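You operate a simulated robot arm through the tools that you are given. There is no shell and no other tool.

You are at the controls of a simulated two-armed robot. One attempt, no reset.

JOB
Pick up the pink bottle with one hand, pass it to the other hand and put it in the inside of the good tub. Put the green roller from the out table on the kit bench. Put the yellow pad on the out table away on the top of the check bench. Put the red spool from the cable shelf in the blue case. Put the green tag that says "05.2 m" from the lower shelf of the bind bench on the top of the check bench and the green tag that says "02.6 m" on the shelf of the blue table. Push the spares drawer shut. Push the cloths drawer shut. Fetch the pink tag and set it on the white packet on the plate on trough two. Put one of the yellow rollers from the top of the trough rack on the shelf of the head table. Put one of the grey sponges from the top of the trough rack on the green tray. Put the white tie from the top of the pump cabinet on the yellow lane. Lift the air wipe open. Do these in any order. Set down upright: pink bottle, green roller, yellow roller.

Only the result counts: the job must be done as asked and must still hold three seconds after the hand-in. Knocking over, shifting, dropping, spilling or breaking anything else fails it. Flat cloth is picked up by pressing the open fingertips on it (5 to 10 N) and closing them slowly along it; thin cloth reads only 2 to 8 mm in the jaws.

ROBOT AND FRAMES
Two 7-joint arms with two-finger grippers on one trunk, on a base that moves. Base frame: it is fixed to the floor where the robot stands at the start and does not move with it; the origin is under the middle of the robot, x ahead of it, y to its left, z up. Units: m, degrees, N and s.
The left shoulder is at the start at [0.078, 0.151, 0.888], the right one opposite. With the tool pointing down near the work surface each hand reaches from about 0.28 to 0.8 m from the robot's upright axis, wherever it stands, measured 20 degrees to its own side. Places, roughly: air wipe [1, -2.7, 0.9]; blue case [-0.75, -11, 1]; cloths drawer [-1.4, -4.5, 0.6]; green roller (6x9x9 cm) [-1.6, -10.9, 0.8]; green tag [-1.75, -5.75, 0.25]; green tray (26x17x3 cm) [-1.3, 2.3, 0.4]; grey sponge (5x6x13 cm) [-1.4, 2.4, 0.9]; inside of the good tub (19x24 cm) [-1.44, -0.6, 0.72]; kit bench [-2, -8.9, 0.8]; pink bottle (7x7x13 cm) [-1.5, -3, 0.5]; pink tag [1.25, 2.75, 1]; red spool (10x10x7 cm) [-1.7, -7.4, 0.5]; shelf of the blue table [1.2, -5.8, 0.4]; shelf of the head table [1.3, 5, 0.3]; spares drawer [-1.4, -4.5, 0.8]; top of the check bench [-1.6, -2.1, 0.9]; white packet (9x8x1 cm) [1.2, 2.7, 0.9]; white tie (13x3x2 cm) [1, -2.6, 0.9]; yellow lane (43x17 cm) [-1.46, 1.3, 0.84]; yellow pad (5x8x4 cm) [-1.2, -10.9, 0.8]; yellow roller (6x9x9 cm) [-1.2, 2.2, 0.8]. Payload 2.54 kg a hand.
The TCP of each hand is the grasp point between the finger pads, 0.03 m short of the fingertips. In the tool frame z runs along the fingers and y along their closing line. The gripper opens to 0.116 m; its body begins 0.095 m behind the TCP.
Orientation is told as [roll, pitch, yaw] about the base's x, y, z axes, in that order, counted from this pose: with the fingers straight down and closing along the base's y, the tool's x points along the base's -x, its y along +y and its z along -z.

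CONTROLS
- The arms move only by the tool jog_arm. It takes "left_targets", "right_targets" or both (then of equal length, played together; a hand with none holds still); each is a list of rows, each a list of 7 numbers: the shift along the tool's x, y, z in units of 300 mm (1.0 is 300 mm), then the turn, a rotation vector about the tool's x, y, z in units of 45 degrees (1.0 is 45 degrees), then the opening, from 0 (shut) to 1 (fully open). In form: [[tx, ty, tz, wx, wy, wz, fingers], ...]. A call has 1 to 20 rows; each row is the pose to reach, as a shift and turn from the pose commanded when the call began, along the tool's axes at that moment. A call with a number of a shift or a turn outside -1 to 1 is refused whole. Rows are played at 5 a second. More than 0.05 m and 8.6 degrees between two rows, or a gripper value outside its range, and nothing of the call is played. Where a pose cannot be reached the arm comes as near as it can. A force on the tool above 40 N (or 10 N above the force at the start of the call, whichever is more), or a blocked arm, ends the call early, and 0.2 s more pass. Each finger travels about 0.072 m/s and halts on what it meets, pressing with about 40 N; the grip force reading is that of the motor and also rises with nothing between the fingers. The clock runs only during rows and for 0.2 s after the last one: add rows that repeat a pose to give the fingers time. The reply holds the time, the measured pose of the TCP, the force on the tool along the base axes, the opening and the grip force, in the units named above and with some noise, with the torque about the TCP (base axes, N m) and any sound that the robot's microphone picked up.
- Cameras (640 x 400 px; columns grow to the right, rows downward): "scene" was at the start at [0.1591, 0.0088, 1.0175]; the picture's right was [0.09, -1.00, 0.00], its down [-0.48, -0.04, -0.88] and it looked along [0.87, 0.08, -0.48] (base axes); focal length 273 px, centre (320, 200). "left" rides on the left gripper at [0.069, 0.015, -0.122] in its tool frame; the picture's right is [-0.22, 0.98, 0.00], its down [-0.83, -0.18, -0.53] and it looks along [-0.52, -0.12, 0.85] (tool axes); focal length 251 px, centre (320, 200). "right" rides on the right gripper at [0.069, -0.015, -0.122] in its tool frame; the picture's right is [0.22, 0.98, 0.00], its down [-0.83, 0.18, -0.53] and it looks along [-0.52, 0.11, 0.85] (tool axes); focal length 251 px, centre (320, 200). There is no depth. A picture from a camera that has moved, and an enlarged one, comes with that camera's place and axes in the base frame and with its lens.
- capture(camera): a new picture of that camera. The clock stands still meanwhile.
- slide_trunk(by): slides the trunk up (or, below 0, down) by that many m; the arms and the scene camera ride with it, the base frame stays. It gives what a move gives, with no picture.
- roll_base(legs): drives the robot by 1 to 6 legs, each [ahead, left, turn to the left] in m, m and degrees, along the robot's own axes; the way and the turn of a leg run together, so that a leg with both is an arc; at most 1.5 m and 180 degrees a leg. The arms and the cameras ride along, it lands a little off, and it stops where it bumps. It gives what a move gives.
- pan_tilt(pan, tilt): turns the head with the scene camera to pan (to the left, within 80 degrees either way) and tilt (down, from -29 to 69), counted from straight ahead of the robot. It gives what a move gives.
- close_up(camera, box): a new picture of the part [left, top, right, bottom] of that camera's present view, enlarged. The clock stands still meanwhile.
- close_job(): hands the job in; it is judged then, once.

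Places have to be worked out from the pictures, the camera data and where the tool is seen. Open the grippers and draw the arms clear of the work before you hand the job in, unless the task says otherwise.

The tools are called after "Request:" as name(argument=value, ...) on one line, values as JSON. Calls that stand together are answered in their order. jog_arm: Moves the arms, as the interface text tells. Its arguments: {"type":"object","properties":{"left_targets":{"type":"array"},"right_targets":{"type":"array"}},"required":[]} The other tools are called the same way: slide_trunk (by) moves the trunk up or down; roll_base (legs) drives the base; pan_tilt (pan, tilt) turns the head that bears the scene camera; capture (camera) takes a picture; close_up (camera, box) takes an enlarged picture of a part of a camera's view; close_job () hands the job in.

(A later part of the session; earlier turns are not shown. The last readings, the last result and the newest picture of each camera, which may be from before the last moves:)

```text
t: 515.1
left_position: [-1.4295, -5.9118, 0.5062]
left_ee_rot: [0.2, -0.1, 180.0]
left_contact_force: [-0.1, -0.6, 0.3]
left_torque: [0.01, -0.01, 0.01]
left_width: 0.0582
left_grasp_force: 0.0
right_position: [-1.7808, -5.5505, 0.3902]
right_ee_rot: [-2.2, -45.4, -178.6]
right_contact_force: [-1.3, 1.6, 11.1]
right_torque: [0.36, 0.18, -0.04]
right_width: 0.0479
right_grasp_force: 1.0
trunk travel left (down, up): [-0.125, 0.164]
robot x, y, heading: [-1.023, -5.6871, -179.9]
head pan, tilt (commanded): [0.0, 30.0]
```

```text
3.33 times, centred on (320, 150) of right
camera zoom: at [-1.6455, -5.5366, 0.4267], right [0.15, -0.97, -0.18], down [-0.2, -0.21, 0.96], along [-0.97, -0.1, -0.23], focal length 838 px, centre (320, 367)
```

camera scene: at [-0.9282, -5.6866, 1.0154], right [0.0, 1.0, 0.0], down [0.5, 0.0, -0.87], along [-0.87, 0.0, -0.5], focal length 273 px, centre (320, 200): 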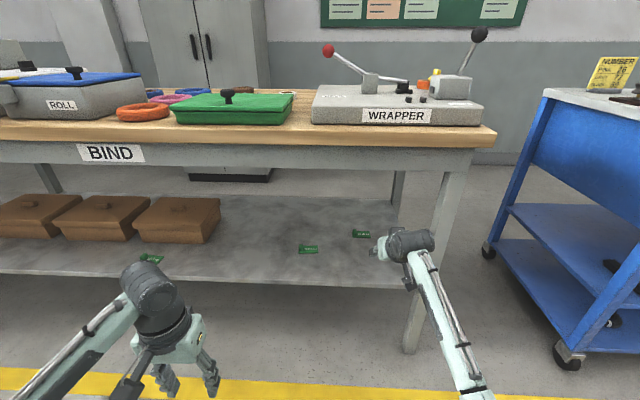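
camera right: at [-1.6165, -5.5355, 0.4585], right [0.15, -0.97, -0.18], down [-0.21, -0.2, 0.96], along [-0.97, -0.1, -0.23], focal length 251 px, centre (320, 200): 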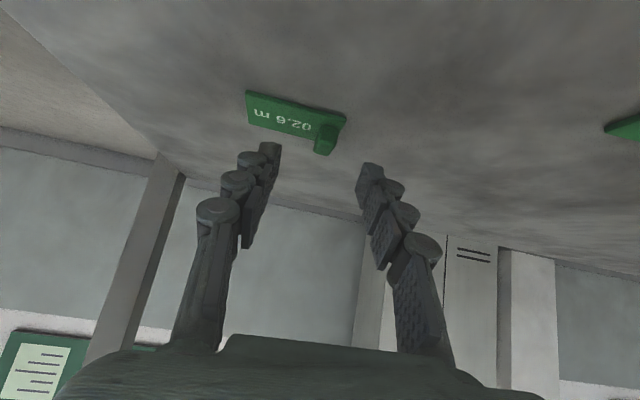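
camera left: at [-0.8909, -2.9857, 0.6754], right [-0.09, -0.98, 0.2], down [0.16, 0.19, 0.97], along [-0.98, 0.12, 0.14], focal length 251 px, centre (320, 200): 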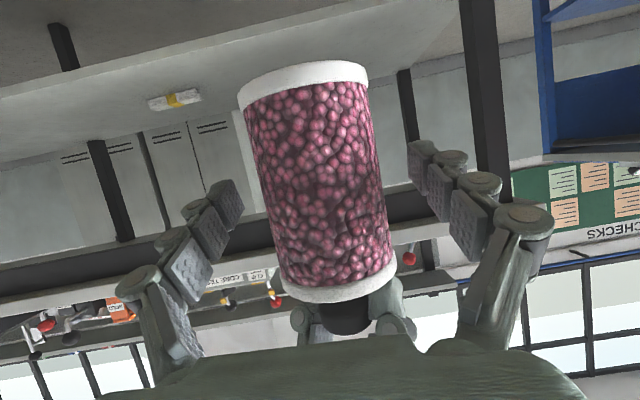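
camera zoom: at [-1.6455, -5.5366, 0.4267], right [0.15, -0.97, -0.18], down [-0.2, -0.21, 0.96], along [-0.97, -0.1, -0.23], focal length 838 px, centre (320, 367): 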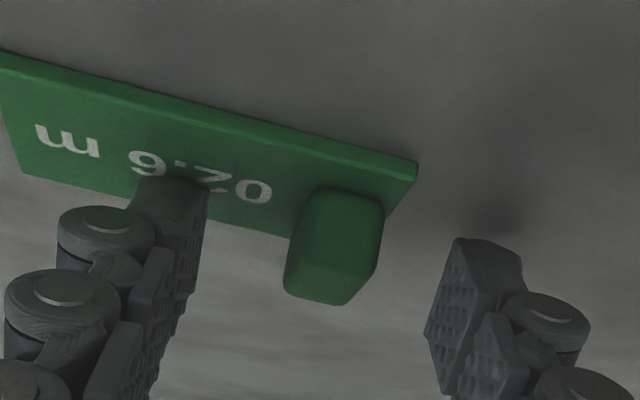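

A fingertip touches the tag surface (11 N). I lift 2–3 mm and close on the knob.

Request:
jog_arm(right_targets=[[-0.006, 0, -0.007, 0, 0, 0, 0.4], [-0.006, 0, -0.007, 0, 0, 0, 0.25], [-0.006, 0, -0.007, 0, 0, 0, 0.12], [-0.006, 0, -0.007, 0, 0, 0, 0], [-0.006, 0, -0.007, 0, 0, 0, 0], [-0.006, 0, -0.007, 0, 0, 0, 0]])

Request:
close_up(camera="right", box=[230, 90, 410, 210])

```text
t: 516.5
left_position: [-1.4293, -5.9119, 0.5075]
left_ee_rot: [0.3, -0.2, -180.0]
left_contact_force: [-0.5, 0.6, -0.9]
left_torque: [-0.01, -0.01, -0.02]
left_width: 0.0583
left_grasp_force: 0.0
right_position: [-1.7798, -5.5516, 0.3909]
right_ee_rot: [-1.9, -45.1, -178.8]
right_contact_force: [0.1, -2.2, 9.8]
right_torque: [-0.13, 0.22, 0.0]
right_width: 0.0119
right_grasp_force: 39.3
trunk travel left (down, up): [-0.125, 0.164]
robot x, y, heading: [-1.0218, -5.6874, -179.7]
head pan, tilt (commanded): [0.0, 30.0]
```

```text
3.33 times, centred on (320, 150) of right
camera zoom: at [-1.6443, -5.5382, 0.4286], right [0.15, -0.97, -0.18], down [-0.21, -0.2, 0.96], along [-0.97, -0.11, -0.23], focal length 838 px, centre (320, 367)
```

zoom: 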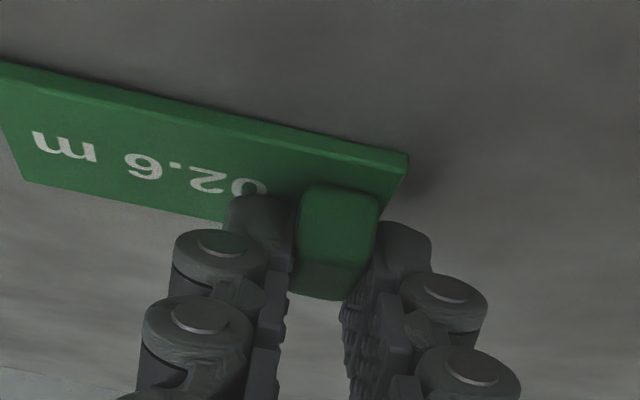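

Held at 12 mm, as with the pink tag. I lift 4 cm and back out from under the bench.

Request:
jog_arm(right_targets=[[-0.03, 0, -0.03, 0, 0, 0, 0], [-0.065, 0, -0.065, 0, 0, 0, 0], [-0.094, 0, -0.094, 0, 0, 0, 0], [-0.094, 0, -0.094, 0, 0, 0, 0]])

Request:
roll_base(legs=[[-0.6, 0, 0]])

Request:
capture(camera="right")

Request:
capture(camera="scene")

```text
t: 517.5
left_position: [-1.429, -5.9123, 0.5065]
left_ee_rot: [0.3, -0.1, 180.0]
left_contact_force: [-0.2, -0.4, -0.3]
left_torque: [0.04, -0.01, -0.01]
left_width: 0.0581
left_grasp_force: 0.2
right_position: [-1.7794, -5.5523, 0.4298]
right_ee_rot: [-1.9, -44.9, -178.8]
right_contact_force: [1.3, -0.4, -0.4]
right_torque: [0.0, -0.03, 0.0]
right_width: 0.012
right_grasp_force: 38.7
trunk travel left (down, up): [-0.125, 0.164]
robot x, y, heading: [-1.0225, -5.6869, -180.2]
head pan, tilt (commanded): [0.0, 30.0]
```

```text
t: 521.0
left_position: [-0.8193, -5.9112, 0.5067]
left_ee_rot: [0.2, -0.1, -179.1]
left_contact_force: [-0.7, 0.1, 0.2]
left_torque: [-0.01, 0.0, -0.01]
left_width: 0.0581
left_grasp_force: 0.1
right_position: [-1.1741, -5.5588, 0.4295]
right_ee_rot: [-2.0, -45.1, -177.9]
right_contact_force: [0.0, 0.0, 0.7]
right_torque: [0.0, 0.02, -0.01]
right_width: 0.012
right_grasp_force: 39.2
trunk travel left (down, up): [-0.125, 0.164]
robot x, y, heading: [-0.4114, -5.6803, -179.2]
head pan, tilt (commanded): [0.0, 30.0]
```

```text
taken
camera right: at [-1.0387, -5.5427, 0.4679], right [0.16, -0.97, -0.18], down [-0.21, -0.21, 0.96], along [-0.96, -0.12, -0.23], focal length 251 px, centre (320, 200)
```

right: 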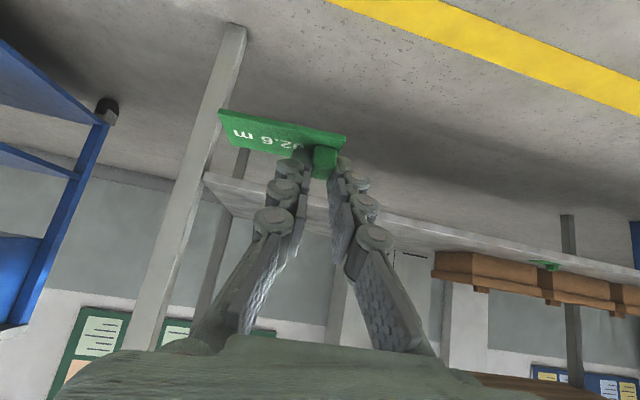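

```text
taken
camera scene: at [-0.5725, -5.6834, 1.0154], right [-0.02, 1.0, 0.0], down [0.5, 0.01, -0.87], along [-0.87, -0.02, -0.5], focal length 273 px, centre (320, 200)
```

scene: 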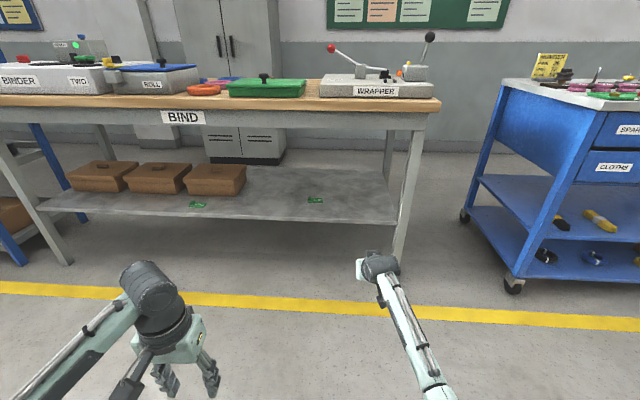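

The 02.6 m tag is in hand. I move to the aisle's middle and turn around to face the blue table.

Request:
roll_base(legs=[[-0.35, 0, 0], [0, 0, 90], [0, 0, 89]])

Request:
pan_tilt(pan=0, tilt=25)

Request:
capture(camera="scene")

```text
t: 531.0
left_position: [0.34, -5.4507, 0.5064]
left_ee_rot: [0.3, -0.1, 0.0]
left_contact_force: [0.7, 0.3, -0.4]
left_torque: [0.0, -0.04, 0.03]
left_width: 0.0581
left_grasp_force: 0.1
right_position: [0.6891, -5.8125, 0.4317]
right_ee_rot: [-2.0, -44.9, 1.0]
right_contact_force: [0.4, -0.6, 0.1]
right_torque: [0.01, -0.01, 0.02]
right_width: 0.0121
right_grasp_force: 39.1
trunk travel left (down, up): [-0.125, 0.164]
robot x, y, heading: [-0.0696, -5.6759, 0.2]
head pan, tilt (commanded): [0.0, 30.0]
```

```text
t: 531.7
left_position: [0.3406, -5.4512, 0.507]
left_ee_rot: [0.3, -0.2, 0.0]
left_contact_force: [0.1, -0.1, -0.2]
left_torque: [-0.01, 0.01, 0.03]
left_width: 0.0579
left_grasp_force: 0.0
right_position: [0.6893, -5.8111, 0.4302]
right_ee_rot: [-2.0, -44.9, 1.2]
right_contact_force: [1.3, -0.5, -0.1]
right_torque: [0.02, 0.0, 0.01]
right_width: 0.0122
right_grasp_force: 38.7
trunk travel left (down, up): [-0.125, 0.164]
robot x, y, heading: [-0.0659, -5.6773, 0.2]
head pan, tilt (commanded): [0.0, 25.0]
```

```text
taken
camera scene: at [0.0928, -5.6737, 1.0234], right [0.0, -1.0, 0.0], down [-0.42, 0.0, -0.91], along [0.91, 0.0, -0.42], focal length 273 px, centre (320, 200)
```

scene: 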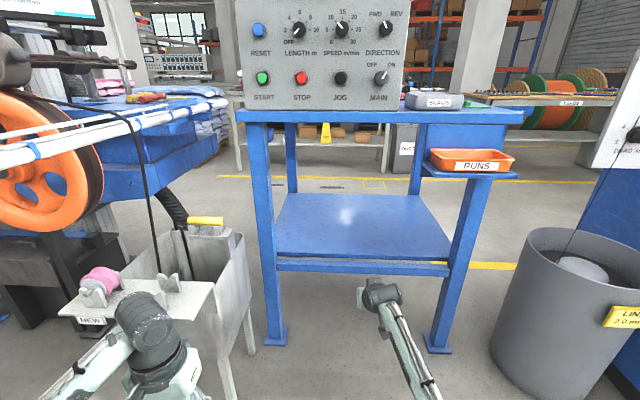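

The blue table's shelf is at z≈0.40 (x 0.9–1.5, y -5.5…-6.1); a reel stand is close to my left hand. I raise the trunk 10 cm, shift 10 cm right for clearance, and move up to the table.

Request:
slide_trunk(by=0.1)

Request:
roll_base(legs=[[0, -0.1, 0], [0.25, 0, 0]])

Request:
capture(camera="scene")

Request:
capture(camera="right")

```text
t: 533.0
left_position: [0.3402, -5.4507, 0.6063]
left_ee_rot: [0.2, -0.1, 0.0]
left_contact_force: [-0.8, -0.2, -1.1]
left_torque: [0.0, -0.04, -0.01]
left_width: 0.0581
left_grasp_force: 0.1
right_position: [0.6886, -5.812, 0.5298]
right_ee_rot: [-1.9, -44.8, 1.1]
right_contact_force: [-0.2, 0.1, -0.6]
right_torque: [0.01, -0.02, 0.02]
right_width: 0.0122
right_grasp_force: 38.9
trunk travel left (down, up): [-0.225, 0.064]
robot x, y, heading: [-0.0687, -5.6732, 0.1]
head pan, tilt (commanded): [0.0, 25.0]
```

```text
t: 536.1
left_position: [0.5936, -5.5487, 0.6063]
left_ee_rot: [0.3, 0.0, 0.1]
left_contact_force: [-0.1, 0.0, 0.5]
left_torque: [0.0, -0.01, 0.0]
left_width: 0.0575
left_grasp_force: 0.1
right_position: [0.9431, -5.9089, 0.5308]
right_ee_rot: [-2.0, -44.9, 1.3]
right_contact_force: [0.0, 0.6, 0.0]
right_torque: [0.0, -0.01, 0.0]
right_width: 0.0119
right_grasp_force: 39.0
trunk travel left (down, up): [-0.225, 0.064]
robot x, y, heading: [0.1863, -5.7748, 0.0]
head pan, tilt (commanded): [0.0, 25.0]
```

```text
taken
camera scene: at [0.3463, -5.7721, 1.1234], right [0.0, -1.0, 0.0], down [-0.42, 0.0, -0.91], along [0.91, 0.0, -0.42], focal length 273 px, centre (320, 200)
```

scene: 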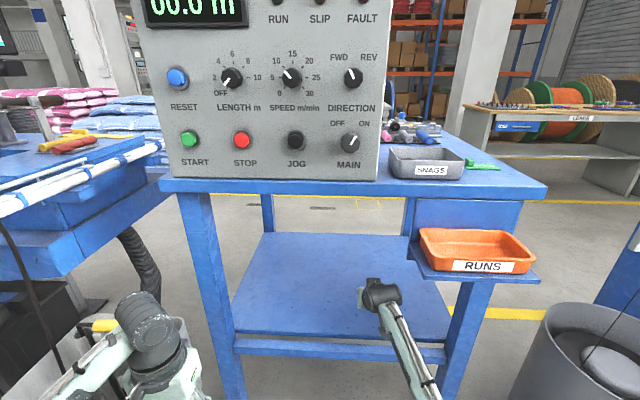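

```text
taken
camera right: at [0.8083, -5.9226, 0.5678], right [-0.15, 0.97, -0.18], down [0.21, 0.2, 0.96], along [0.97, 0.11, -0.23], focal length 251 px, centre (320, 200)
```

right: 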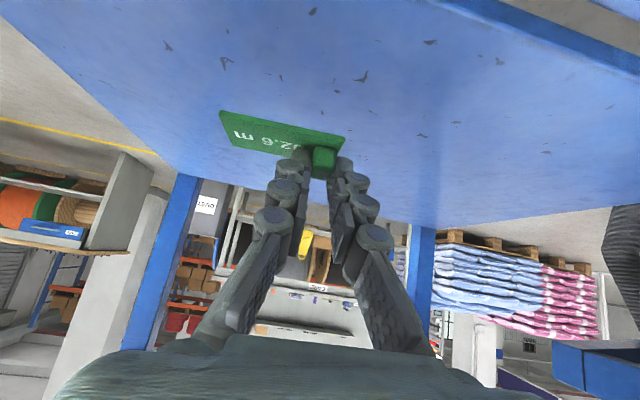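

I zoom in on the shelf's front edge to get its height better.

Request:
close_up(camera="scene", box=[200, 220, 460, 390])

```text
2.35 times, centred on (330, 305) of scene
camera zoom: at [0.3463, -5.7721, 1.1234], right [0.0, -1.0, 0.0], down [-0.42, 0.0, -0.91], along [0.91, 0.0, -0.42], focal length 642 px, centre (296, -47)
```

zoom: 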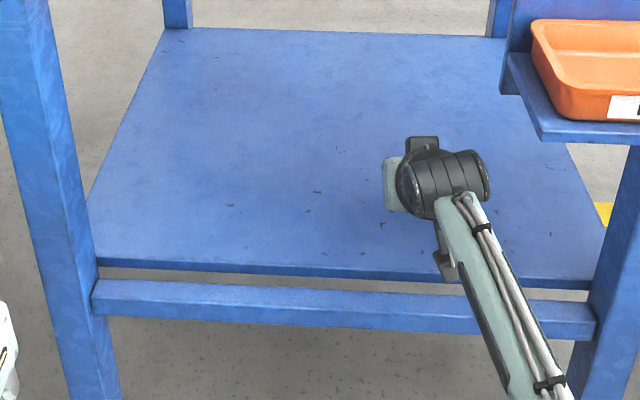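

Shelf plate: front edge x≈0.955, z≈0.395, with a cross beam in front of it. I lower 4 cm and roll in 15 cm.

Request:
jog_arm(right_targets=[[0.047, 0, 0.047, 0, 0, 0, 0], [0.094, 0, 0.0944, 0, 0, 0, 0], [0.094, 0, 0.0944, 0, 0, 0, 0]])

Request:
roll_base(legs=[[0.15, 0, 0]])

Request:
capture(camera="right")

Request:
capture(camera="scene")

```text
t: 536.9
left_position: [0.5931, -5.5494, 0.6068]
left_ee_rot: [0.3, -0.1, 0.1]
left_contact_force: [-0.4, 0.5, 0.2]
left_torque: [0.01, -0.01, -0.03]
left_width: 0.0579
left_grasp_force: 0.0
right_position: [0.9442, -5.9081, 0.4887]
right_ee_rot: [-2.1, -44.9, 1.2]
right_contact_force: [0.0, 1.1, -0.3]
right_torque: [0.01, 0.02, 0.03]
right_width: 0.0119
right_grasp_force: 39.2
trunk travel left (down, up): [-0.225, 0.064]
robot x, y, heading: [0.1893, -5.7759, 0.3]
head pan, tilt (commanded): [0.0, 25.0]
```

```text
t: 538.3
left_position: [0.7453, -5.552, 0.6057]
left_ee_rot: [0.3, -0.1, -0.1]
left_contact_force: [-0.3, 0.0, 0.6]
left_torque: [-0.01, 0.02, -0.02]
left_width: 0.058
left_grasp_force: 0.1
right_position: [1.0945, -5.9097, 0.4874]
right_ee_rot: [-2.1, -44.8, 1.1]
right_contact_force: [-0.1, 0.2, -0.7]
right_torque: [0.0, -0.02, 0.02]
right_width: 0.012
right_grasp_force: 38.5
trunk travel left (down, up): [-0.225, 0.064]
robot x, y, heading: [0.3393, -5.7757, -0.1]
head pan, tilt (commanded): [0.0, 25.0]
```

```text
taken
camera right: at [0.9599, -5.9239, 0.5263], right [-0.15, 0.97, -0.18], down [0.21, 0.2, 0.96], along [0.97, 0.1, -0.23], focal length 251 px, centre (320, 200)
```

right: 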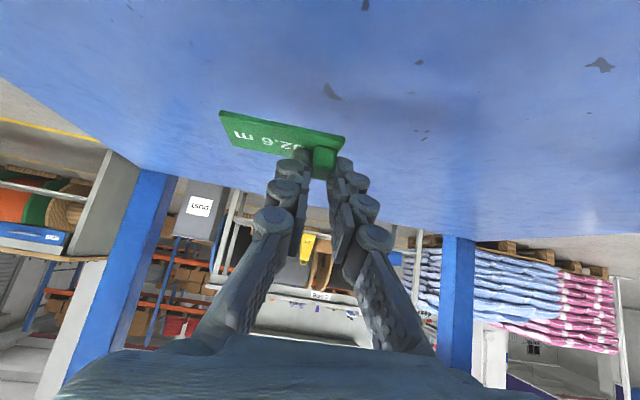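

```text
taken
camera scene: at [0.4978, -5.7723, 1.1234], right [0.0, -1.0, 0.0], down [-0.42, 0.0, -0.91], along [0.91, 0.0, -0.42], focal length 273 px, centre (320, 200)
```

scene: 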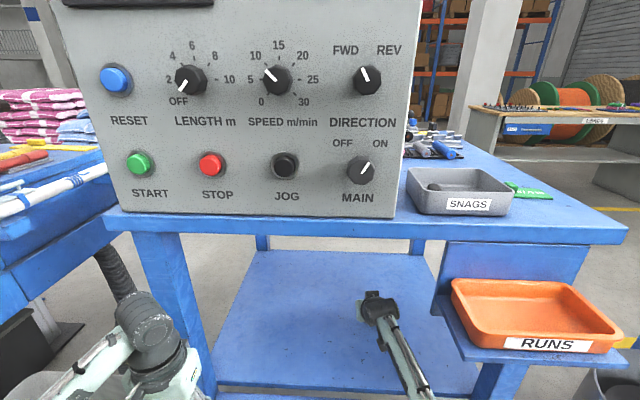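

The tag is over the shelf. I lower 4 cm, then creep.

Request:
jog_arm(right_targets=[[0.047, 0, 0.047, 0, 0, 0, 0], [0.094, 0, 0.0944, 0, 0, 0, 0], [0.094, 0, 0.0944, 0, 0, 0, 0]])

Request:
close_up(camera="right", box=[180, 60, 420, 210])

```text
t: 539.1
left_position: [0.7449, -5.5504, 0.608]
left_ee_rot: [0.4, -0.1, -0.2]
left_contact_force: [0.3, -0.3, -0.4]
left_torque: [0.01, 0.0, 0.01]
left_width: 0.0581
left_grasp_force: 0.0
right_position: [1.0962, -5.9118, 0.4515]
right_ee_rot: [-2.0, -45.4, 1.0]
right_contact_force: [-0.1, -1.2, 10.8]
right_torque: [0.07, -0.1, -0.02]
right_width: 0.012
right_grasp_force: 38.6
trunk travel left (down, up): [-0.225, 0.064]
robot x, y, heading: [0.3341, -5.772, -0.1]
head pan, tilt (commanded): [0.0, 25.0]
```

```text
2.67 times, centred on (300, 135) of right
camera zoom: at [0.9617, -5.9256, 0.4883], right [-0.14, 0.97, -0.18], down [0.2, 0.2, 0.96], along [0.97, 0.1, -0.23], focal length 670 px, centre (373, 373)
```

zoom: 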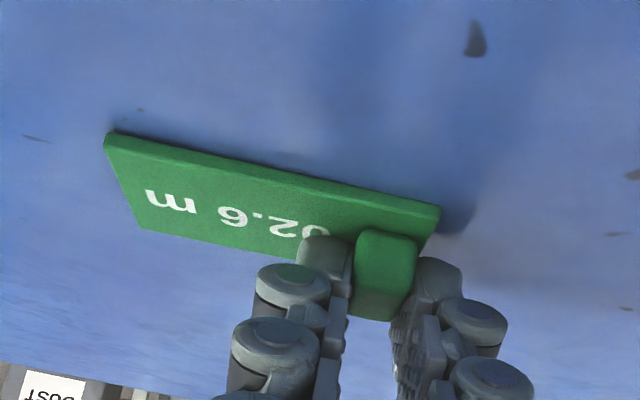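

Contact at 11 N: the tag is on the shelf. I open the fingers and retreat along the tool axis.

Request:
jog_arm(right_targets=[[-0.01, 0, -0.01, 0, 0, 0, 0.12], [-0.012, 0, -0.012, 0, 0, 0, 0.25], [-0.015, 0, -0.015, 0, 0, 0, 0.35], [-0.05, 0, -0.07, 0, 0, 0, 0.35], [-0.1, 0, -0.15, 0, 0, 0, 0.35], [-0.12, 0, -0.22, 0, 0, 0, 0.35]])

Request:
capture(camera="right")

```text
t: 540.5
left_position: [0.7448, -5.5513, 0.6069]
left_ee_rot: [0.3, -0.1, 0.0]
left_contact_force: [0.2, 0.2, 0.5]
left_torque: [0.0, 0.01, 0.0]
left_width: 0.0579
left_grasp_force: 0.0
right_position: [1.0723, -5.9112, 0.5214]
right_ee_rot: [-2.1, -44.8, 1.1]
right_contact_force: [-0.1, 0.0, 0.0]
right_torque: [-0.03, 0.0, 0.02]
right_width: 0.0406
right_grasp_force: 0.1
trunk travel left (down, up): [-0.225, 0.064]
robot x, y, heading: [0.3349, -5.7734, 0.1]
head pan, tilt (commanded): [0.0, 25.0]
```

```text
taken
camera right: at [0.938, -5.9247, 0.5593], right [-0.15, 0.97, -0.18], down [0.21, 0.2, 0.96], along [0.97, 0.1, -0.23], focal length 251 px, centre (320, 200)
```

right: 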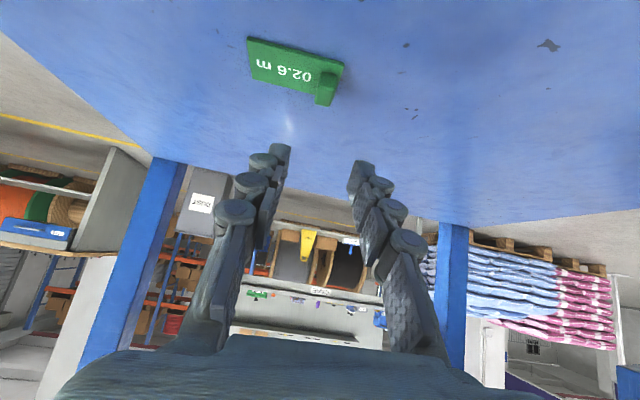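

The 02.6 m tag lies on the blue table's shelf. I back off, turn around and go to the cable shelf (red spool, y≈-7.4).

Request:
roll_base(legs=[[-0.42, 0, 0], [0, 0, 90], [0, 0, 90], [0, 1.4, 0]])

Request:
pan_tilt(pan=0, tilt=25)

Request:
capture(camera="scene")

```text
t: 545.1
left_position: [0.0908, -5.3427, 0.607]
left_ee_rot: [0.3, 0.0, 39.0]
left_contact_force: [-0.2, 0.0, -0.2]
left_torque: [0.01, 0.02, -0.02]
left_width: 0.058
left_grasp_force: 0.1
right_position: [0.5821, -5.4355, 0.5154]
right_ee_rot: [-4.1, -43.8, 40.0]
right_contact_force: [0.2, -2.6, 1.2]
right_torque: [0.05, 0.03, -0.03]
right_width: 0.0477
right_grasp_force: 0.1
trunk travel left (down, up): [-0.225, 0.064]
robot x, y, heading: [-0.086, -5.7767, 39.1]
head pan, tilt (commanded): [0.0, 25.0]
stopped in leg 2: the force on the tool passed its limit at 147 N (the readings are from after the stop); the commanded pose is now the measured one
```

```text
t: 545.7
left_position: [0.0904, -5.3436, 0.6068]
left_ee_rot: [0.4, -0.2, 39.0]
left_contact_force: [-0.6, -0.4, 0.5]
left_torque: [0.0, 0.01, 0.02]
left_width: 0.0581
left_grasp_force: 0.0
right_position: [0.5819, -5.4339, 0.515]
right_ee_rot: [-3.9, -43.8, 40.1]
right_contact_force: [0.4, -3.2, -0.3]
right_torque: [0.04, 0.0, -0.01]
right_width: 0.0469
right_grasp_force: 0.1
trunk travel left (down, up): [-0.225, 0.064]
robot x, y, heading: [-0.0869, -5.77, 39.2]
head pan, tilt (commanded): [0.0, 25.0]
```

```text
taken
camera scene: at [0.0392, -5.6718, 1.1234], right [0.63, -0.78, 0.0], down [-0.33, -0.27, -0.91], along [0.7, 0.57, -0.42], focal length 273 px, centre (320, 200)
```

scene: 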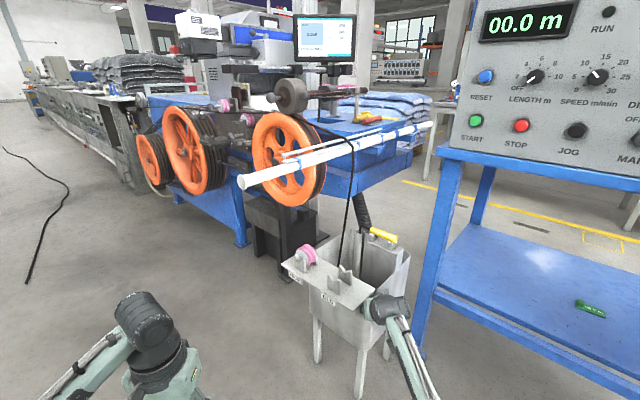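

The turn swept my right hand into the reel stand (stopped at 147 N). I turn back the way I came and check whether the stand was shifted by repeating the earlier view.

Request:
roll_base(legs=[[0, 0, -39.1], [0.02, 0.097, 0]])

Request:
slide_trunk(by=-0.1)

Request:
capture(camera="scene")

```text
t: 549.1
left_position: [0.3387, -5.445, 0.6076]
left_ee_rot: [0.3, -0.1, 0.7]
left_contact_force: [-0.7, -0.2, -0.2]
left_torque: [0.02, 0.03, 0.02]
left_width: 0.0575
left_grasp_force: 0.0
right_position: [0.6678, -5.821, 0.5155]
right_ee_rot: [-3.9, -43.8, 1.9]
right_contact_force: [0.3, -0.1, 0.1]
right_torque: [0.0, -0.01, -0.02]
right_width: 0.0406
right_grasp_force: 0.0
trunk travel left (down, up): [-0.225, 0.064]
robot x, y, heading: [-0.0665, -5.674, 0.9]
head pan, tilt (commanded): [0.0, 25.0]
```

```text
t: 550.5
left_position: [0.3387, -5.4451, 0.5055]
left_ee_rot: [0.4, -0.1, 0.6]
left_contact_force: [-0.1, -0.7, -0.5]
left_torque: [0.03, -0.01, -0.01]
left_width: 0.0581
left_grasp_force: 0.0
right_position: [0.6689, -5.8209, 0.4146]
right_ee_rot: [-3.8, -43.8, 1.9]
right_contact_force: [0.1, -0.9, 0.4]
right_torque: [0.01, -0.01, 0.0]
right_width: 0.0405
right_grasp_force: 0.0
trunk travel left (down, up): [-0.125, 0.164]
robot x, y, heading: [-0.0688, -5.6765, 0.8]
head pan, tilt (commanded): [0.0, 25.0]
```

```text
taken
camera scene: at [0.0936, -5.671, 1.0235], right [0.02, -1.0, 0.0], down [-0.42, -0.01, -0.91], along [0.91, 0.01, -0.42], focal length 273 px, centre (320, 200)
```

scene: 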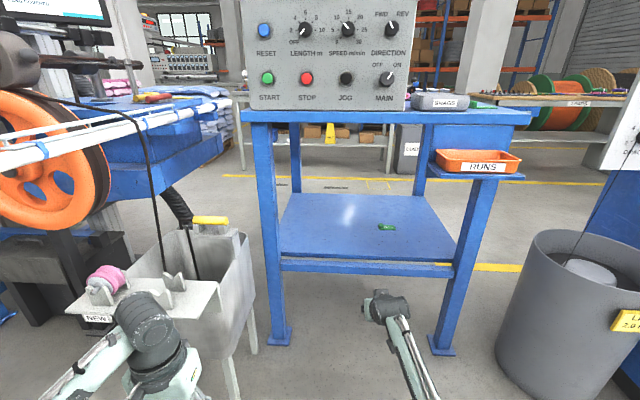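

Comparing views, the stand, its label and the table legs sit at the same relative places as before, so nothing moved. I back further away and turn clockwise this time.

Request:
roll_base(legs=[[-0.25, 0, 0]])

Request:
roll_base(legs=[[0, 0, -90], [0, 0, -90], [0, 1.4, 0]])

Request:
slide_trunk(by=0.1)

Request:
capture(camera="scene")

```text
t: 552.3
left_position: [0.0894, -5.449, 0.5057]
left_ee_rot: [0.3, -0.1, 0.8]
left_contact_force: [0.4, 0.0, -0.2]
left_torque: [0.0, -0.01, 0.03]
left_width: 0.0578
left_grasp_force: 0.1
right_position: [0.417, -5.825, 0.4152]
right_ee_rot: [-3.8, -43.7, 1.9]
right_contact_force: [0.5, -0.6, 0.0]
right_torque: [-0.03, 0.02, 0.01]
right_width: 0.0407
right_grasp_force: 0.0
trunk travel left (down, up): [-0.125, 0.164]
robot x, y, heading: [-0.3175, -5.6778, 0.8]
head pan, tilt (commanded): [0.0, 25.0]
```

```text
t: 574.1
left_position: [-0.7806, -7.3071, 0.5058]
left_ee_rot: [0.3, -0.1, 179.0]
left_contact_force: [-0.8, -1.1, 0.8]
left_torque: [0.03, 0.01, -0.03]
left_width: 0.0581
left_grasp_force: 0.0
right_position: [-1.0987, -6.9214, 0.4151]
right_ee_rot: [-3.9, -43.9, -179.9]
right_contact_force: [-0.1, 0.4, 1.3]
right_torque: [-0.02, -0.03, 0.0]
right_width: 0.0406
right_grasp_force: 0.1
trunk travel left (down, up): [-0.125, 0.164]
robot x, y, heading: [-0.3709, -7.0917, 179.0]
head pan, tilt (commanded): [0.0, 25.0]
```

```text
t: 575.4
left_position: [-0.7794, -7.3064, 0.6075]
left_ee_rot: [0.3, -0.1, 179.0]
left_contact_force: [0.7, -0.7, 0.3]
left_torque: [0.02, 0.0, -0.02]
left_width: 0.058
left_grasp_force: 0.1
right_position: [-1.0982, -6.9213, 0.5153]
right_ee_rot: [-3.9, -43.8, -179.9]
right_contact_force: [0.0, 0.1, -0.3]
right_torque: [0.01, -0.04, -0.01]
right_width: 0.0407
right_grasp_force: 0.2
trunk travel left (down, up): [-0.225, 0.064]
robot x, y, heading: [-0.3707, -7.09, 179.0]
head pan, tilt (commanded): [0.0, 25.0]
```

```text
taken
camera scene: at [-0.5289, -7.0871, 1.1233], right [0.02, 1.0, 0.0], down [0.42, -0.01, -0.91], along [-0.91, 0.01, -0.42], focal length 273 px, centre (320, 200)
```

scene: 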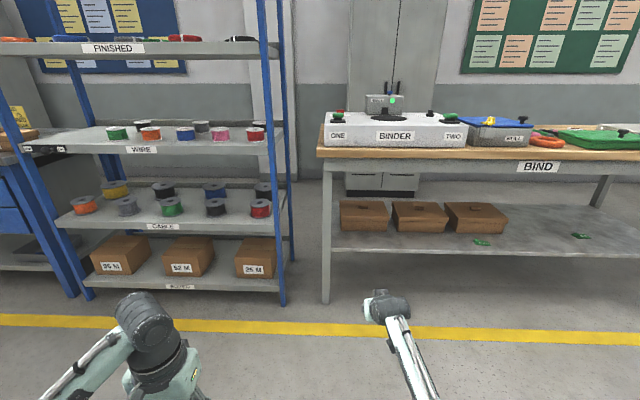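

The shelving unit has shelves FINISHED, WIRE and CABLE. I zoom in on the CABLE shelf.

Request:
close_up(camera="scene", box=[60, 165, 300, 240])

Request:
close_up(camera="scene", box=[190, 165, 300, 235])

```text
2.67 times, centred on (180, 202) of scene
camera zoom: at [-0.5289, -7.0871, 1.1233], right [0.02, 1.0, 0.0], down [0.42, -0.01, -0.91], along [-0.91, 0.01, -0.42], focal length 727 px, centre (693, 193)
```

zoom: 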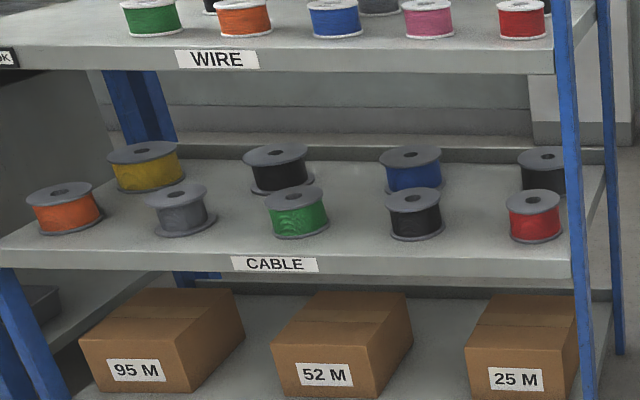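

```text
5.71 times, centred on (245, 200) of scene
camera zoom: at [-0.5289, -7.0871, 1.1233], right [0.02, 1.0, 0.0], down [0.42, -0.01, -0.91], along [-0.91, 0.01, -0.42], focal length 1558 px, centre (749, 200)
```

zoom: 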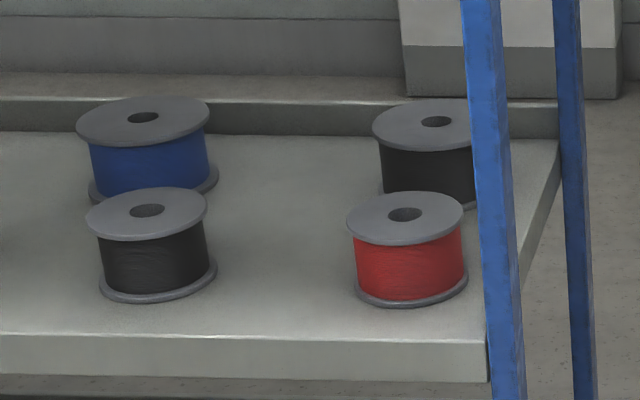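

The red spool (flange Ø10 cm) stands at about [-1.72, -7.364] on the CABLE shelf (z≈0.47), right behind the blue post at y≈-7.29. I'll approach with the left hand turned 40° inward so its fingers clear the post; first I set that orientation in free space.

Request:
jog_arm(left_targets=[[-0.117, -0.055, -0.025, 0, 0, 0.148, 1], [-0.233, -0.11, -0.05, 0, 0, 0.296, 1], [-0.35, -0.165, -0.075, 0, 0, 0.444, 1], [-0.467, -0.22, -0.1, 0, 0, 0.592, 1], [-0.583, -0.275, -0.125, 0, 0, 0.74, 1], [-0.7, -0.33, -0.15, 0, 0, 0.889, 1]])

Request:
jog_arm(left_targets=[[0, 0, 0, 0, -0.166, 0, 1], [0, 0, 0, 0, -0.333, 0, 1], [0, 0, 0, 0, -0.5, 0, 1], [0, 0, 0, 0, -0.666, 0, 1], [0, 0, 0, 0, -0.833, 0, 1], [0, 0, 0, 0, -1.0, 0, 1], [0, 0, 0, 0, -1.0, 0, 1]])

Request:
jog_arm(left_targets=[[0, 0, 0, 0, -0.11, 0, 1], [0, 0, 0, 0, -0.22, 0, 1], [0, 0, 0, 0, -0.22, 0, 1]])

```text
t: 576.8
left_position: [-0.9889, -7.204, 0.6516]
left_ee_rot: [0.3, 0.1, 138.7]
left_contact_force: [0.0, 0.2, 0.4]
left_torque: [0.0, 0.02, 0.0]
left_width: 0.1158
left_grasp_force: 0.1
right_position: [-1.0978, -6.9215, 0.5147]
right_ee_rot: [-3.9, -43.7, -179.9]
right_contact_force: [-0.2, -0.2, 0.0]
right_torque: [-0.02, 0.0, 0.01]
right_width: 0.0407
right_grasp_force: 0.0
trunk travel left (down, up): [-0.225, 0.064]
robot x, y, heading: [-0.3694, -7.0896, 179.3]
head pan, tilt (commanded): [0.0, 25.0]
```

```text
t: 578.4
left_position: [-0.9893, -7.2035, 0.6523]
left_ee_rot: [0.4, -45.0, 138.6]
left_contact_force: [0.0, -0.6, 0.0]
left_torque: [0.01, 0.0, -0.02]
left_width: 0.116
left_grasp_force: 0.1
right_position: [-1.0992, -6.921, 0.5148]
right_ee_rot: [-3.8, -43.7, -179.8]
right_contact_force: [0.8, -0.1, 0.1]
right_torque: [-0.01, -0.01, -0.02]
right_width: 0.0406
right_grasp_force: 0.1
trunk travel left (down, up): [-0.225, 0.064]
robot x, y, heading: [-0.3649, -7.0907, 179.0]
head pan, tilt (commanded): [0.0, 25.0]
```

```text
t: 579.2
left_position: [-0.9884, -7.2048, 0.6515]
left_ee_rot: [0.6, -54.9, 138.5]
left_contact_force: [0.2, 0.5, 0.4]
left_torque: [-0.03, -0.02, -0.01]
left_width: 0.1161
left_grasp_force: 0.1
right_position: [-1.0996, -6.9222, 0.5139]
right_ee_rot: [-3.9, -43.8, -179.9]
right_contact_force: [0.4, 0.5, -0.2]
right_torque: [0.01, 0.04, -0.01]
right_width: 0.0406
right_grasp_force: 0.1
trunk travel left (down, up): [-0.225, 0.064]
robot x, y, heading: [-0.3706, -7.0943, 179.1]
head pan, tilt (commanded): [0.0, 25.0]
```

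The left hand points inward as planned. I fold the right hand back so it won't meet the bind bench's leg.

Request:
jog_arm(right_targets=[[0.08, -0.02, -0.11, 0, 0.139, 0, 0.4], [0.16, -0.04, -0.22, 0, 0.278, 0, 0.4], [0.24, -0.06, -0.33, 0, 0.417, 0, 0.4], [0.32, -0.08, -0.44, 0, 0.556, 0, 0.4], [0.4, -0.1, -0.55, 0, 0.695, 0, 0.4], [0.48, -0.12, -0.66, 0, 0.834, 0, 0.4], [0.559, -0.14, -0.766, 0, 0.97, 0, 0.4]])

Request:
capture(camera="left")

```text
t: 580.9
left_position: [-0.9884, -7.2042, 0.6507]
left_ee_rot: [0.4, -54.9, 138.5]
left_contact_force: [-0.1, -0.3, -0.6]
left_torque: [0.01, -0.03, -0.04]
left_width: 0.116
left_grasp_force: 0.1
right_position: [-0.8078, -6.7774, 0.5674]
right_ee_rot: [-17.1, 0.2, 175.3]
right_contact_force: [-0.4, -0.1, 0.6]
right_torque: [0.04, -0.01, -0.03]
right_width: 0.0463
right_grasp_force: 0.1
trunk travel left (down, up): [-0.225, 0.064]
robot x, y, heading: [-0.3729, -7.0913, 179.3]
head pan, tilt (commanded): [0.0, 25.0]
stopped in row 7 (right hand): the arm was blocked; the commanded pose is now the measured one
```

```text
taken
camera left: at [-0.8937, -7.3078, 0.6641], right [-0.73, -0.65, 0.18], down [0.09, 0.17, 0.98], along [-0.67, 0.74, -0.06], focal length 251 px, centre (320, 200)
```

left: 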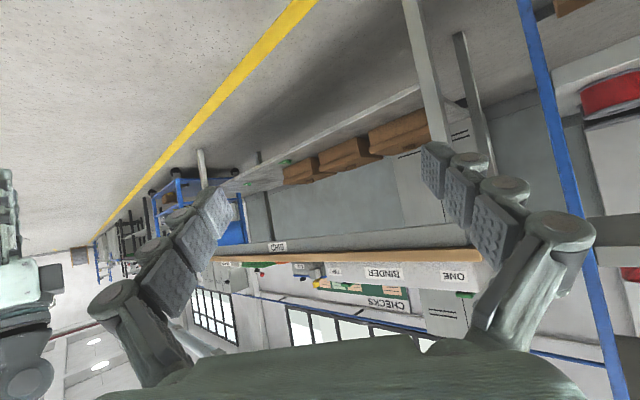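

I relieve the right arm slightly and move the base so the left hand is in front of the red spool.

Request:
jog_arm(right_targets=[[-0.08, 0, -0.06, 0.1, 0, 0, 0.4], [-0.1, 0, -0.1, 0.2, 0, 0, 0.4], [-0.1, 0, -0.1, 0.2, 0, 0, 0.4]])

Request:
roll_base(legs=[[0, 0.24, 0.5], [0.48, 0, 0]])

Request:
capture(camera="scene")

Request:
capture(camera="left")

```text
t: 581.7
left_position: [-0.9893, -7.2037, 0.6521]
left_ee_rot: [0.5, -54.7, 138.4]
left_contact_force: [0.2, -0.5, -0.1]
left_torque: [0.0, 0.0, -0.01]
left_width: 0.1163
left_grasp_force: 0.0
right_position: [-0.8283, -6.7646, 0.5917]
right_ee_rot: [-28.4, 1.3, 174.7]
right_contact_force: [0.0, -0.6, -0.5]
right_torque: [0.01, 0.0, 0.01]
right_width: 0.0464
right_grasp_force: 0.2
trunk travel left (down, up): [-0.225, 0.064]
robot x, y, heading: [-0.3712, -7.0898, 179.2]
head pan, tilt (commanded): [0.0, 25.0]
```

```text
t: 587.1
left_position: [-1.4763, -7.456, 0.652]
left_ee_rot: [0.4, -54.8, 139.4]
left_contact_force: [-0.5, 0.2, 1.4]
left_torque: [0.02, 0.0, 0.02]
left_width: 0.1162
left_grasp_force: 0.0
right_position: [-1.3267, -7.014, 0.5962]
right_ee_rot: [-28.2, 0.6, 175.7]
right_contact_force: [-0.4, -0.2, -0.1]
right_torque: [-0.01, 0.0, 0.01]
right_width: 0.0463
right_grasp_force: 0.1
trunk travel left (down, up): [-0.225, 0.064]
robot x, y, heading: [-0.8576, -7.3317, -180.1]
head pan, tilt (commanded): [0.0, 25.0]
```

```text
taken
camera scene: at [-1.0184, -7.3309, 1.1234], right [0.0, 1.0, 0.0], down [0.42, 0.0, -0.91], along [-0.91, 0.0, -0.42], focal length 273 px, centre (320, 200)
```

scene: 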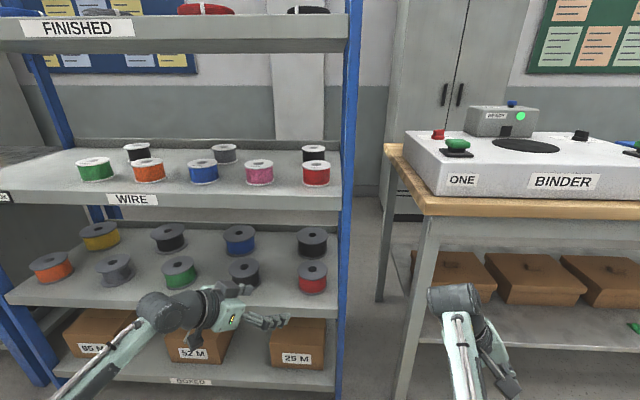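

```text
taken
camera left: at [-1.3794, -7.5576, 0.6642], right [-0.72, -0.67, 0.18], down [0.09, 0.17, 0.98], along [-0.68, 0.73, -0.06], focal length 251 px, centre (320, 200)
```

left: 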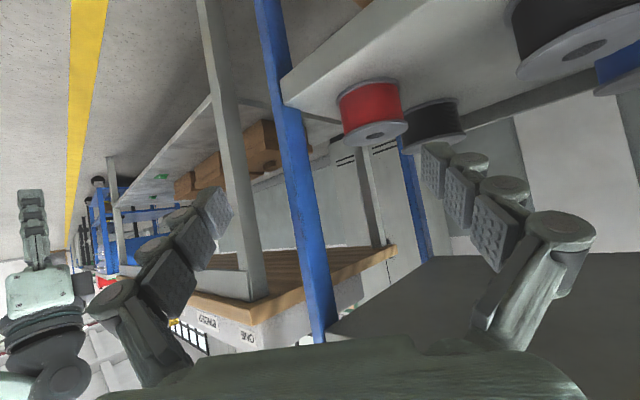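

Both cameras see the red spool; I zoom in for a better fix.

Request:
close_up(camera="left", box=[300, 60, 460, 160])

Request:
close_up(camera="scene", box=[240, 220, 400, 320])

```text
4.00 times, centred on (380, 110) of left
camera zoom: at [-1.3794, -7.5576, 0.6642], right [-0.72, -0.67, 0.18], down [0.09, 0.17, 0.98], along [-0.68, 0.73, -0.06], focal length 1006 px, centre (80, 560)
```

zoom: 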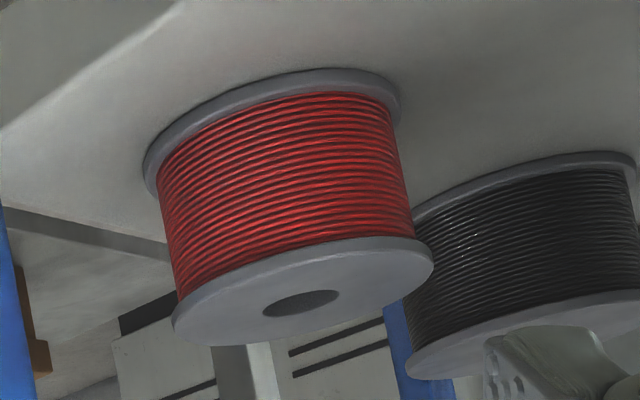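

```text
4.00 times, centred on (320, 270) of scene
camera zoom: at [-1.0184, -7.3309, 1.1234], right [0.0, 1.0, 0.0], down [0.42, 0.0, -0.91], along [-0.91, 0.0, -0.42], focal length 1091 px, centre (320, -80)
```

zoom: 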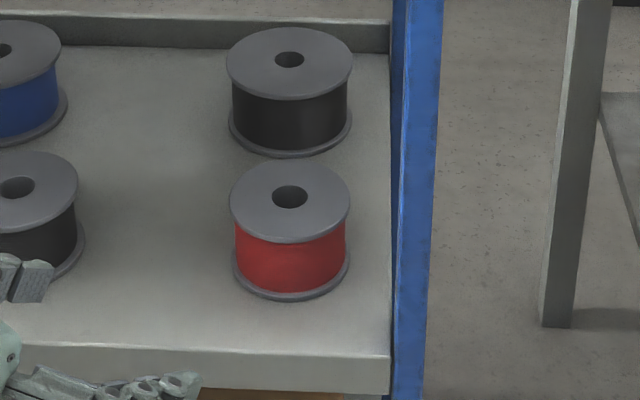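

Top centre of the red spool: [-1.7035, -7.354, 0.562], Ø≈9.5 cm, so it stands at z 0.49–0.56. I lower the left hand to mid-height and roll a bit nearer for the pre-grasp.

Request:
jog_arm(left_targets=[[0.115, 0, 0.081, 0, 0, 0, 1], [0.23, 0, 0.163, 0, 0, 0, 1], [0.346, 0, 0.244, 0, 0, 0, 1], [0.346, 0, 0.244, 0, 0, 0, 1]])

Request:
roll_base(legs=[[0.1, 0, 0]])

Request:
capture(camera="left")

Request:
capture(camera="scene")

```text
t: 588.1
left_position: [-1.4771, -7.4563, 0.5196]
left_ee_rot: [0.6, -54.8, 139.4]
left_contact_force: [0.6, -0.1, -0.3]
left_torque: [0.02, -0.01, 0.0]
left_width: 0.1159
left_grasp_force: 0.0
right_position: [-1.3277, -7.0129, 0.5953]
right_ee_rot: [-28.4, 0.5, 175.8]
right_contact_force: [-1.4, 1.3, -0.1]
right_torque: [0.0, 0.02, -0.02]
right_width: 0.0463
right_grasp_force: 0.0
trunk travel left (down, up): [-0.225, 0.064]
robot x, y, heading: [-0.8596, -7.3307, -179.9]
head pan, tilt (commanded): [0.0, 25.0]
```

```text
t: 589.2
left_position: [-1.5752, -7.4563, 0.5195]
left_ee_rot: [0.5, -54.8, 139.4]
left_contact_force: [-0.3, 0.2, 0.6]
left_torque: [-0.03, 0.04, 0.0]
left_width: 0.1161
left_grasp_force: 0.0
right_position: [-1.4258, -7.0138, 0.5954]
right_ee_rot: [-28.3, 0.6, 175.6]
right_contact_force: [0.2, -1.4, 0.9]
right_torque: [0.01, 0.01, 0.01]
right_width: 0.0463
right_grasp_force: 0.1
trunk travel left (down, up): [-0.225, 0.064]
robot x, y, heading: [-0.9553, -7.3304, -179.8]
head pan, tilt (commanded): [0.0, 25.0]
```

```text
taken
camera left: at [-1.4789, -7.5581, 0.5324], right [-0.72, -0.67, 0.18], down [0.09, 0.17, 0.98], along [-0.68, 0.73, -0.06], focal length 251 px, centre (320, 200)
```

left: 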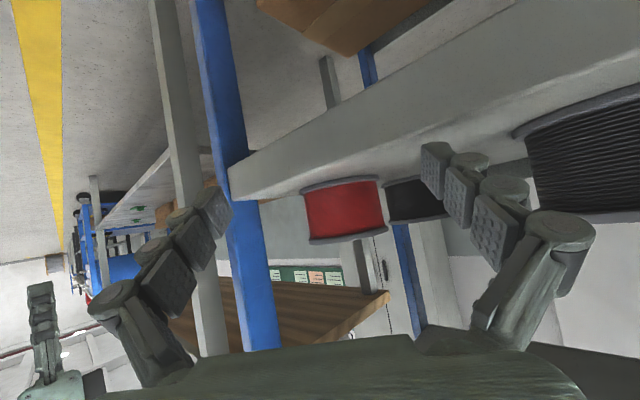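

```text
taken
camera scene: at [-1.1169, -7.331, 1.1234], right [0.0, 1.0, 0.0], down [0.42, 0.0, -0.91], along [-0.91, 0.0, -0.42], focal length 273 px, centre (320, 200)
```

scene: 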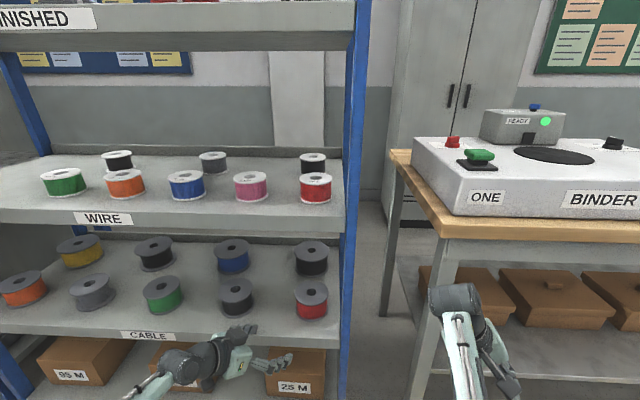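

The spool lies straight along the hand's pointing direction with the post ~2 cm clear of the outer finger. I advance the first 8 cm and check.

Request:
jog_arm(left_targets=[[-0.05, 0.01, 0.071, 0, 0, 0, 1], [-0.1, 0.02, 0.142, 0, 0, 0, 1], [-0.154, 0.023, 0.218, 0, 0, 0, 1], [-0.154, 0.023, 0.218, 0, 0, 0, 1]])

Request:
capture(camera="left")

Request:
close_up(camera="scene", box=[200, 230, 380, 390])

```text
t: 590.2
left_position: [-1.6422, -7.4101, 0.5218]
left_ee_rot: [0.5, -54.8, 139.4]
left_contact_force: [0.0, 0.4, 0.0]
left_torque: [0.0, 0.01, 0.0]
left_width: 0.1159
left_grasp_force: 0.0
right_position: [-1.4249, -7.0141, 0.5969]
right_ee_rot: [-28.4, 0.6, 175.7]
right_contact_force: [-0.6, -1.2, -0.5]
right_torque: [0.02, 0.0, 0.0]
right_width: 0.0463
right_grasp_force: 0.0
trunk travel left (down, up): [-0.225, 0.064]
robot x, y, heading: [-0.9573, -7.3305, -179.9]
head pan, tilt (commanded): [0.0, 25.0]
```

```text
taken
camera left: at [-1.5453, -7.512, 0.5348], right [-0.72, -0.67, 0.18], down [0.09, 0.17, 0.98], along [-0.68, 0.73, -0.06], focal length 251 px, centre (320, 200)
```

left: 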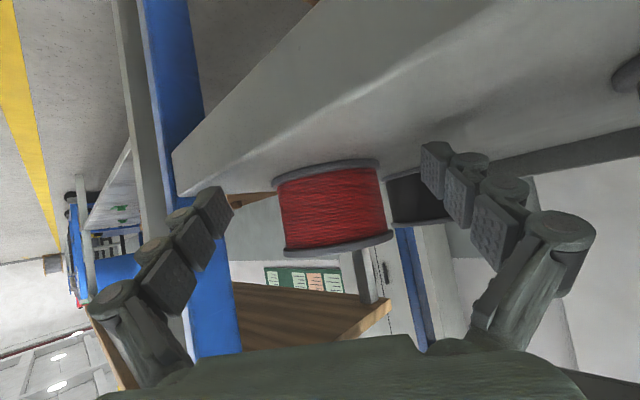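

```text
2.50 times, centred on (290, 310) of scene
camera zoom: at [-1.1168, -7.3309, 1.1234], right [0.0, 1.0, 0.0], down [0.42, 0.0, -0.91], along [-0.91, 0.0, -0.42], focal length 682 px, centre (395, -75)
```

zoom: 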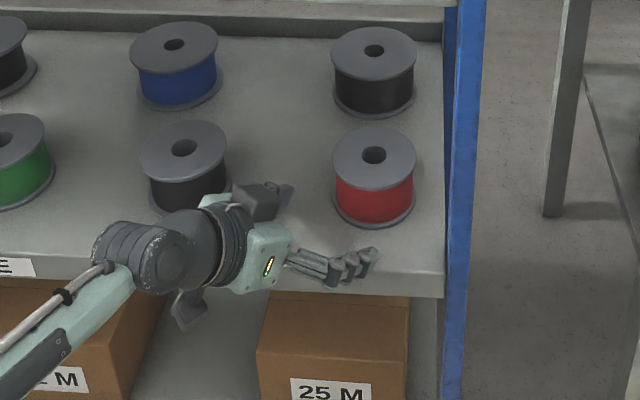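

Well aligned. I advance the remaining ~7.5 cm and close.

Request:
jog_arm(left_targets=[[-0.053, 0, 0.065, 0, 0, 0, 1], [-0.105, 0, 0.13, 0, 0, 0, 1], [-0.158, 0, 0.194, 0, 0, 0, 1], [-0.158, 0, 0.194, 0, 0, 0, 1]])

Request:
capture(camera="left")

Request:
close_up(camera="scene", box=[200, 230, 380, 390])

```text
t: 591.2
left_position: [-1.7007, -7.3625, 0.5251]
left_ee_rot: [0.6, -54.8, 139.5]
left_contact_force: [0.7, 0.0, -0.3]
left_torque: [0.02, 0.01, -0.03]
left_width: 0.1159
left_grasp_force: 0.0
right_position: [-1.4262, -7.0133, 0.5959]
right_ee_rot: [-28.4, 0.6, 175.6]
right_contact_force: [0.6, 0.0, -0.4]
right_torque: [0.03, 0.01, 0.0]
right_width: 0.0465
right_grasp_force: 0.1
trunk travel left (down, up): [-0.225, 0.064]
robot x, y, heading: [-0.9545, -7.3314, -179.9]
head pan, tilt (commanded): [0.0, 25.0]
```

```text
taken
camera left: at [-1.6031, -7.4645, 0.5382], right [-0.72, -0.67, 0.18], down [0.09, 0.17, 0.98], along [-0.68, 0.73, -0.06], focal length 251 px, centre (320, 200)
```

left: 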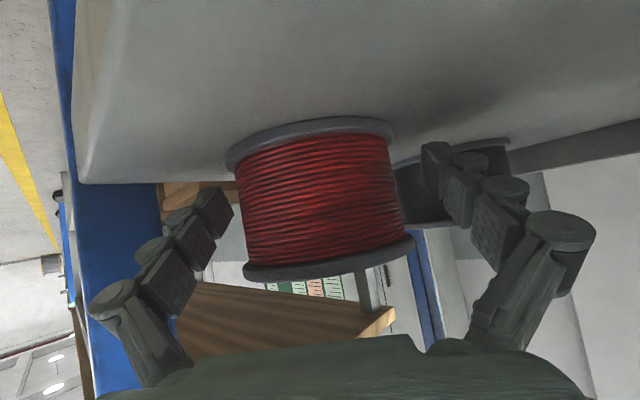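

```text
2.50 times, centred on (290, 310) of scene
camera zoom: at [-1.1168, -7.3309, 1.1234], right [0.0, 1.0, 0.0], down [0.42, 0.0, -0.91], along [-0.91, 0.0, -0.42], focal length 682 px, centre (395, -75)
```

zoom: 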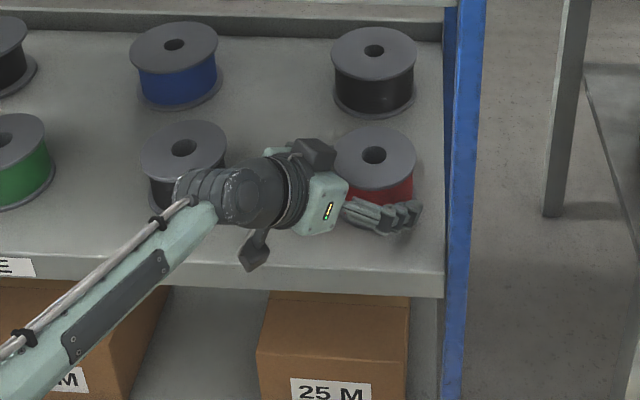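

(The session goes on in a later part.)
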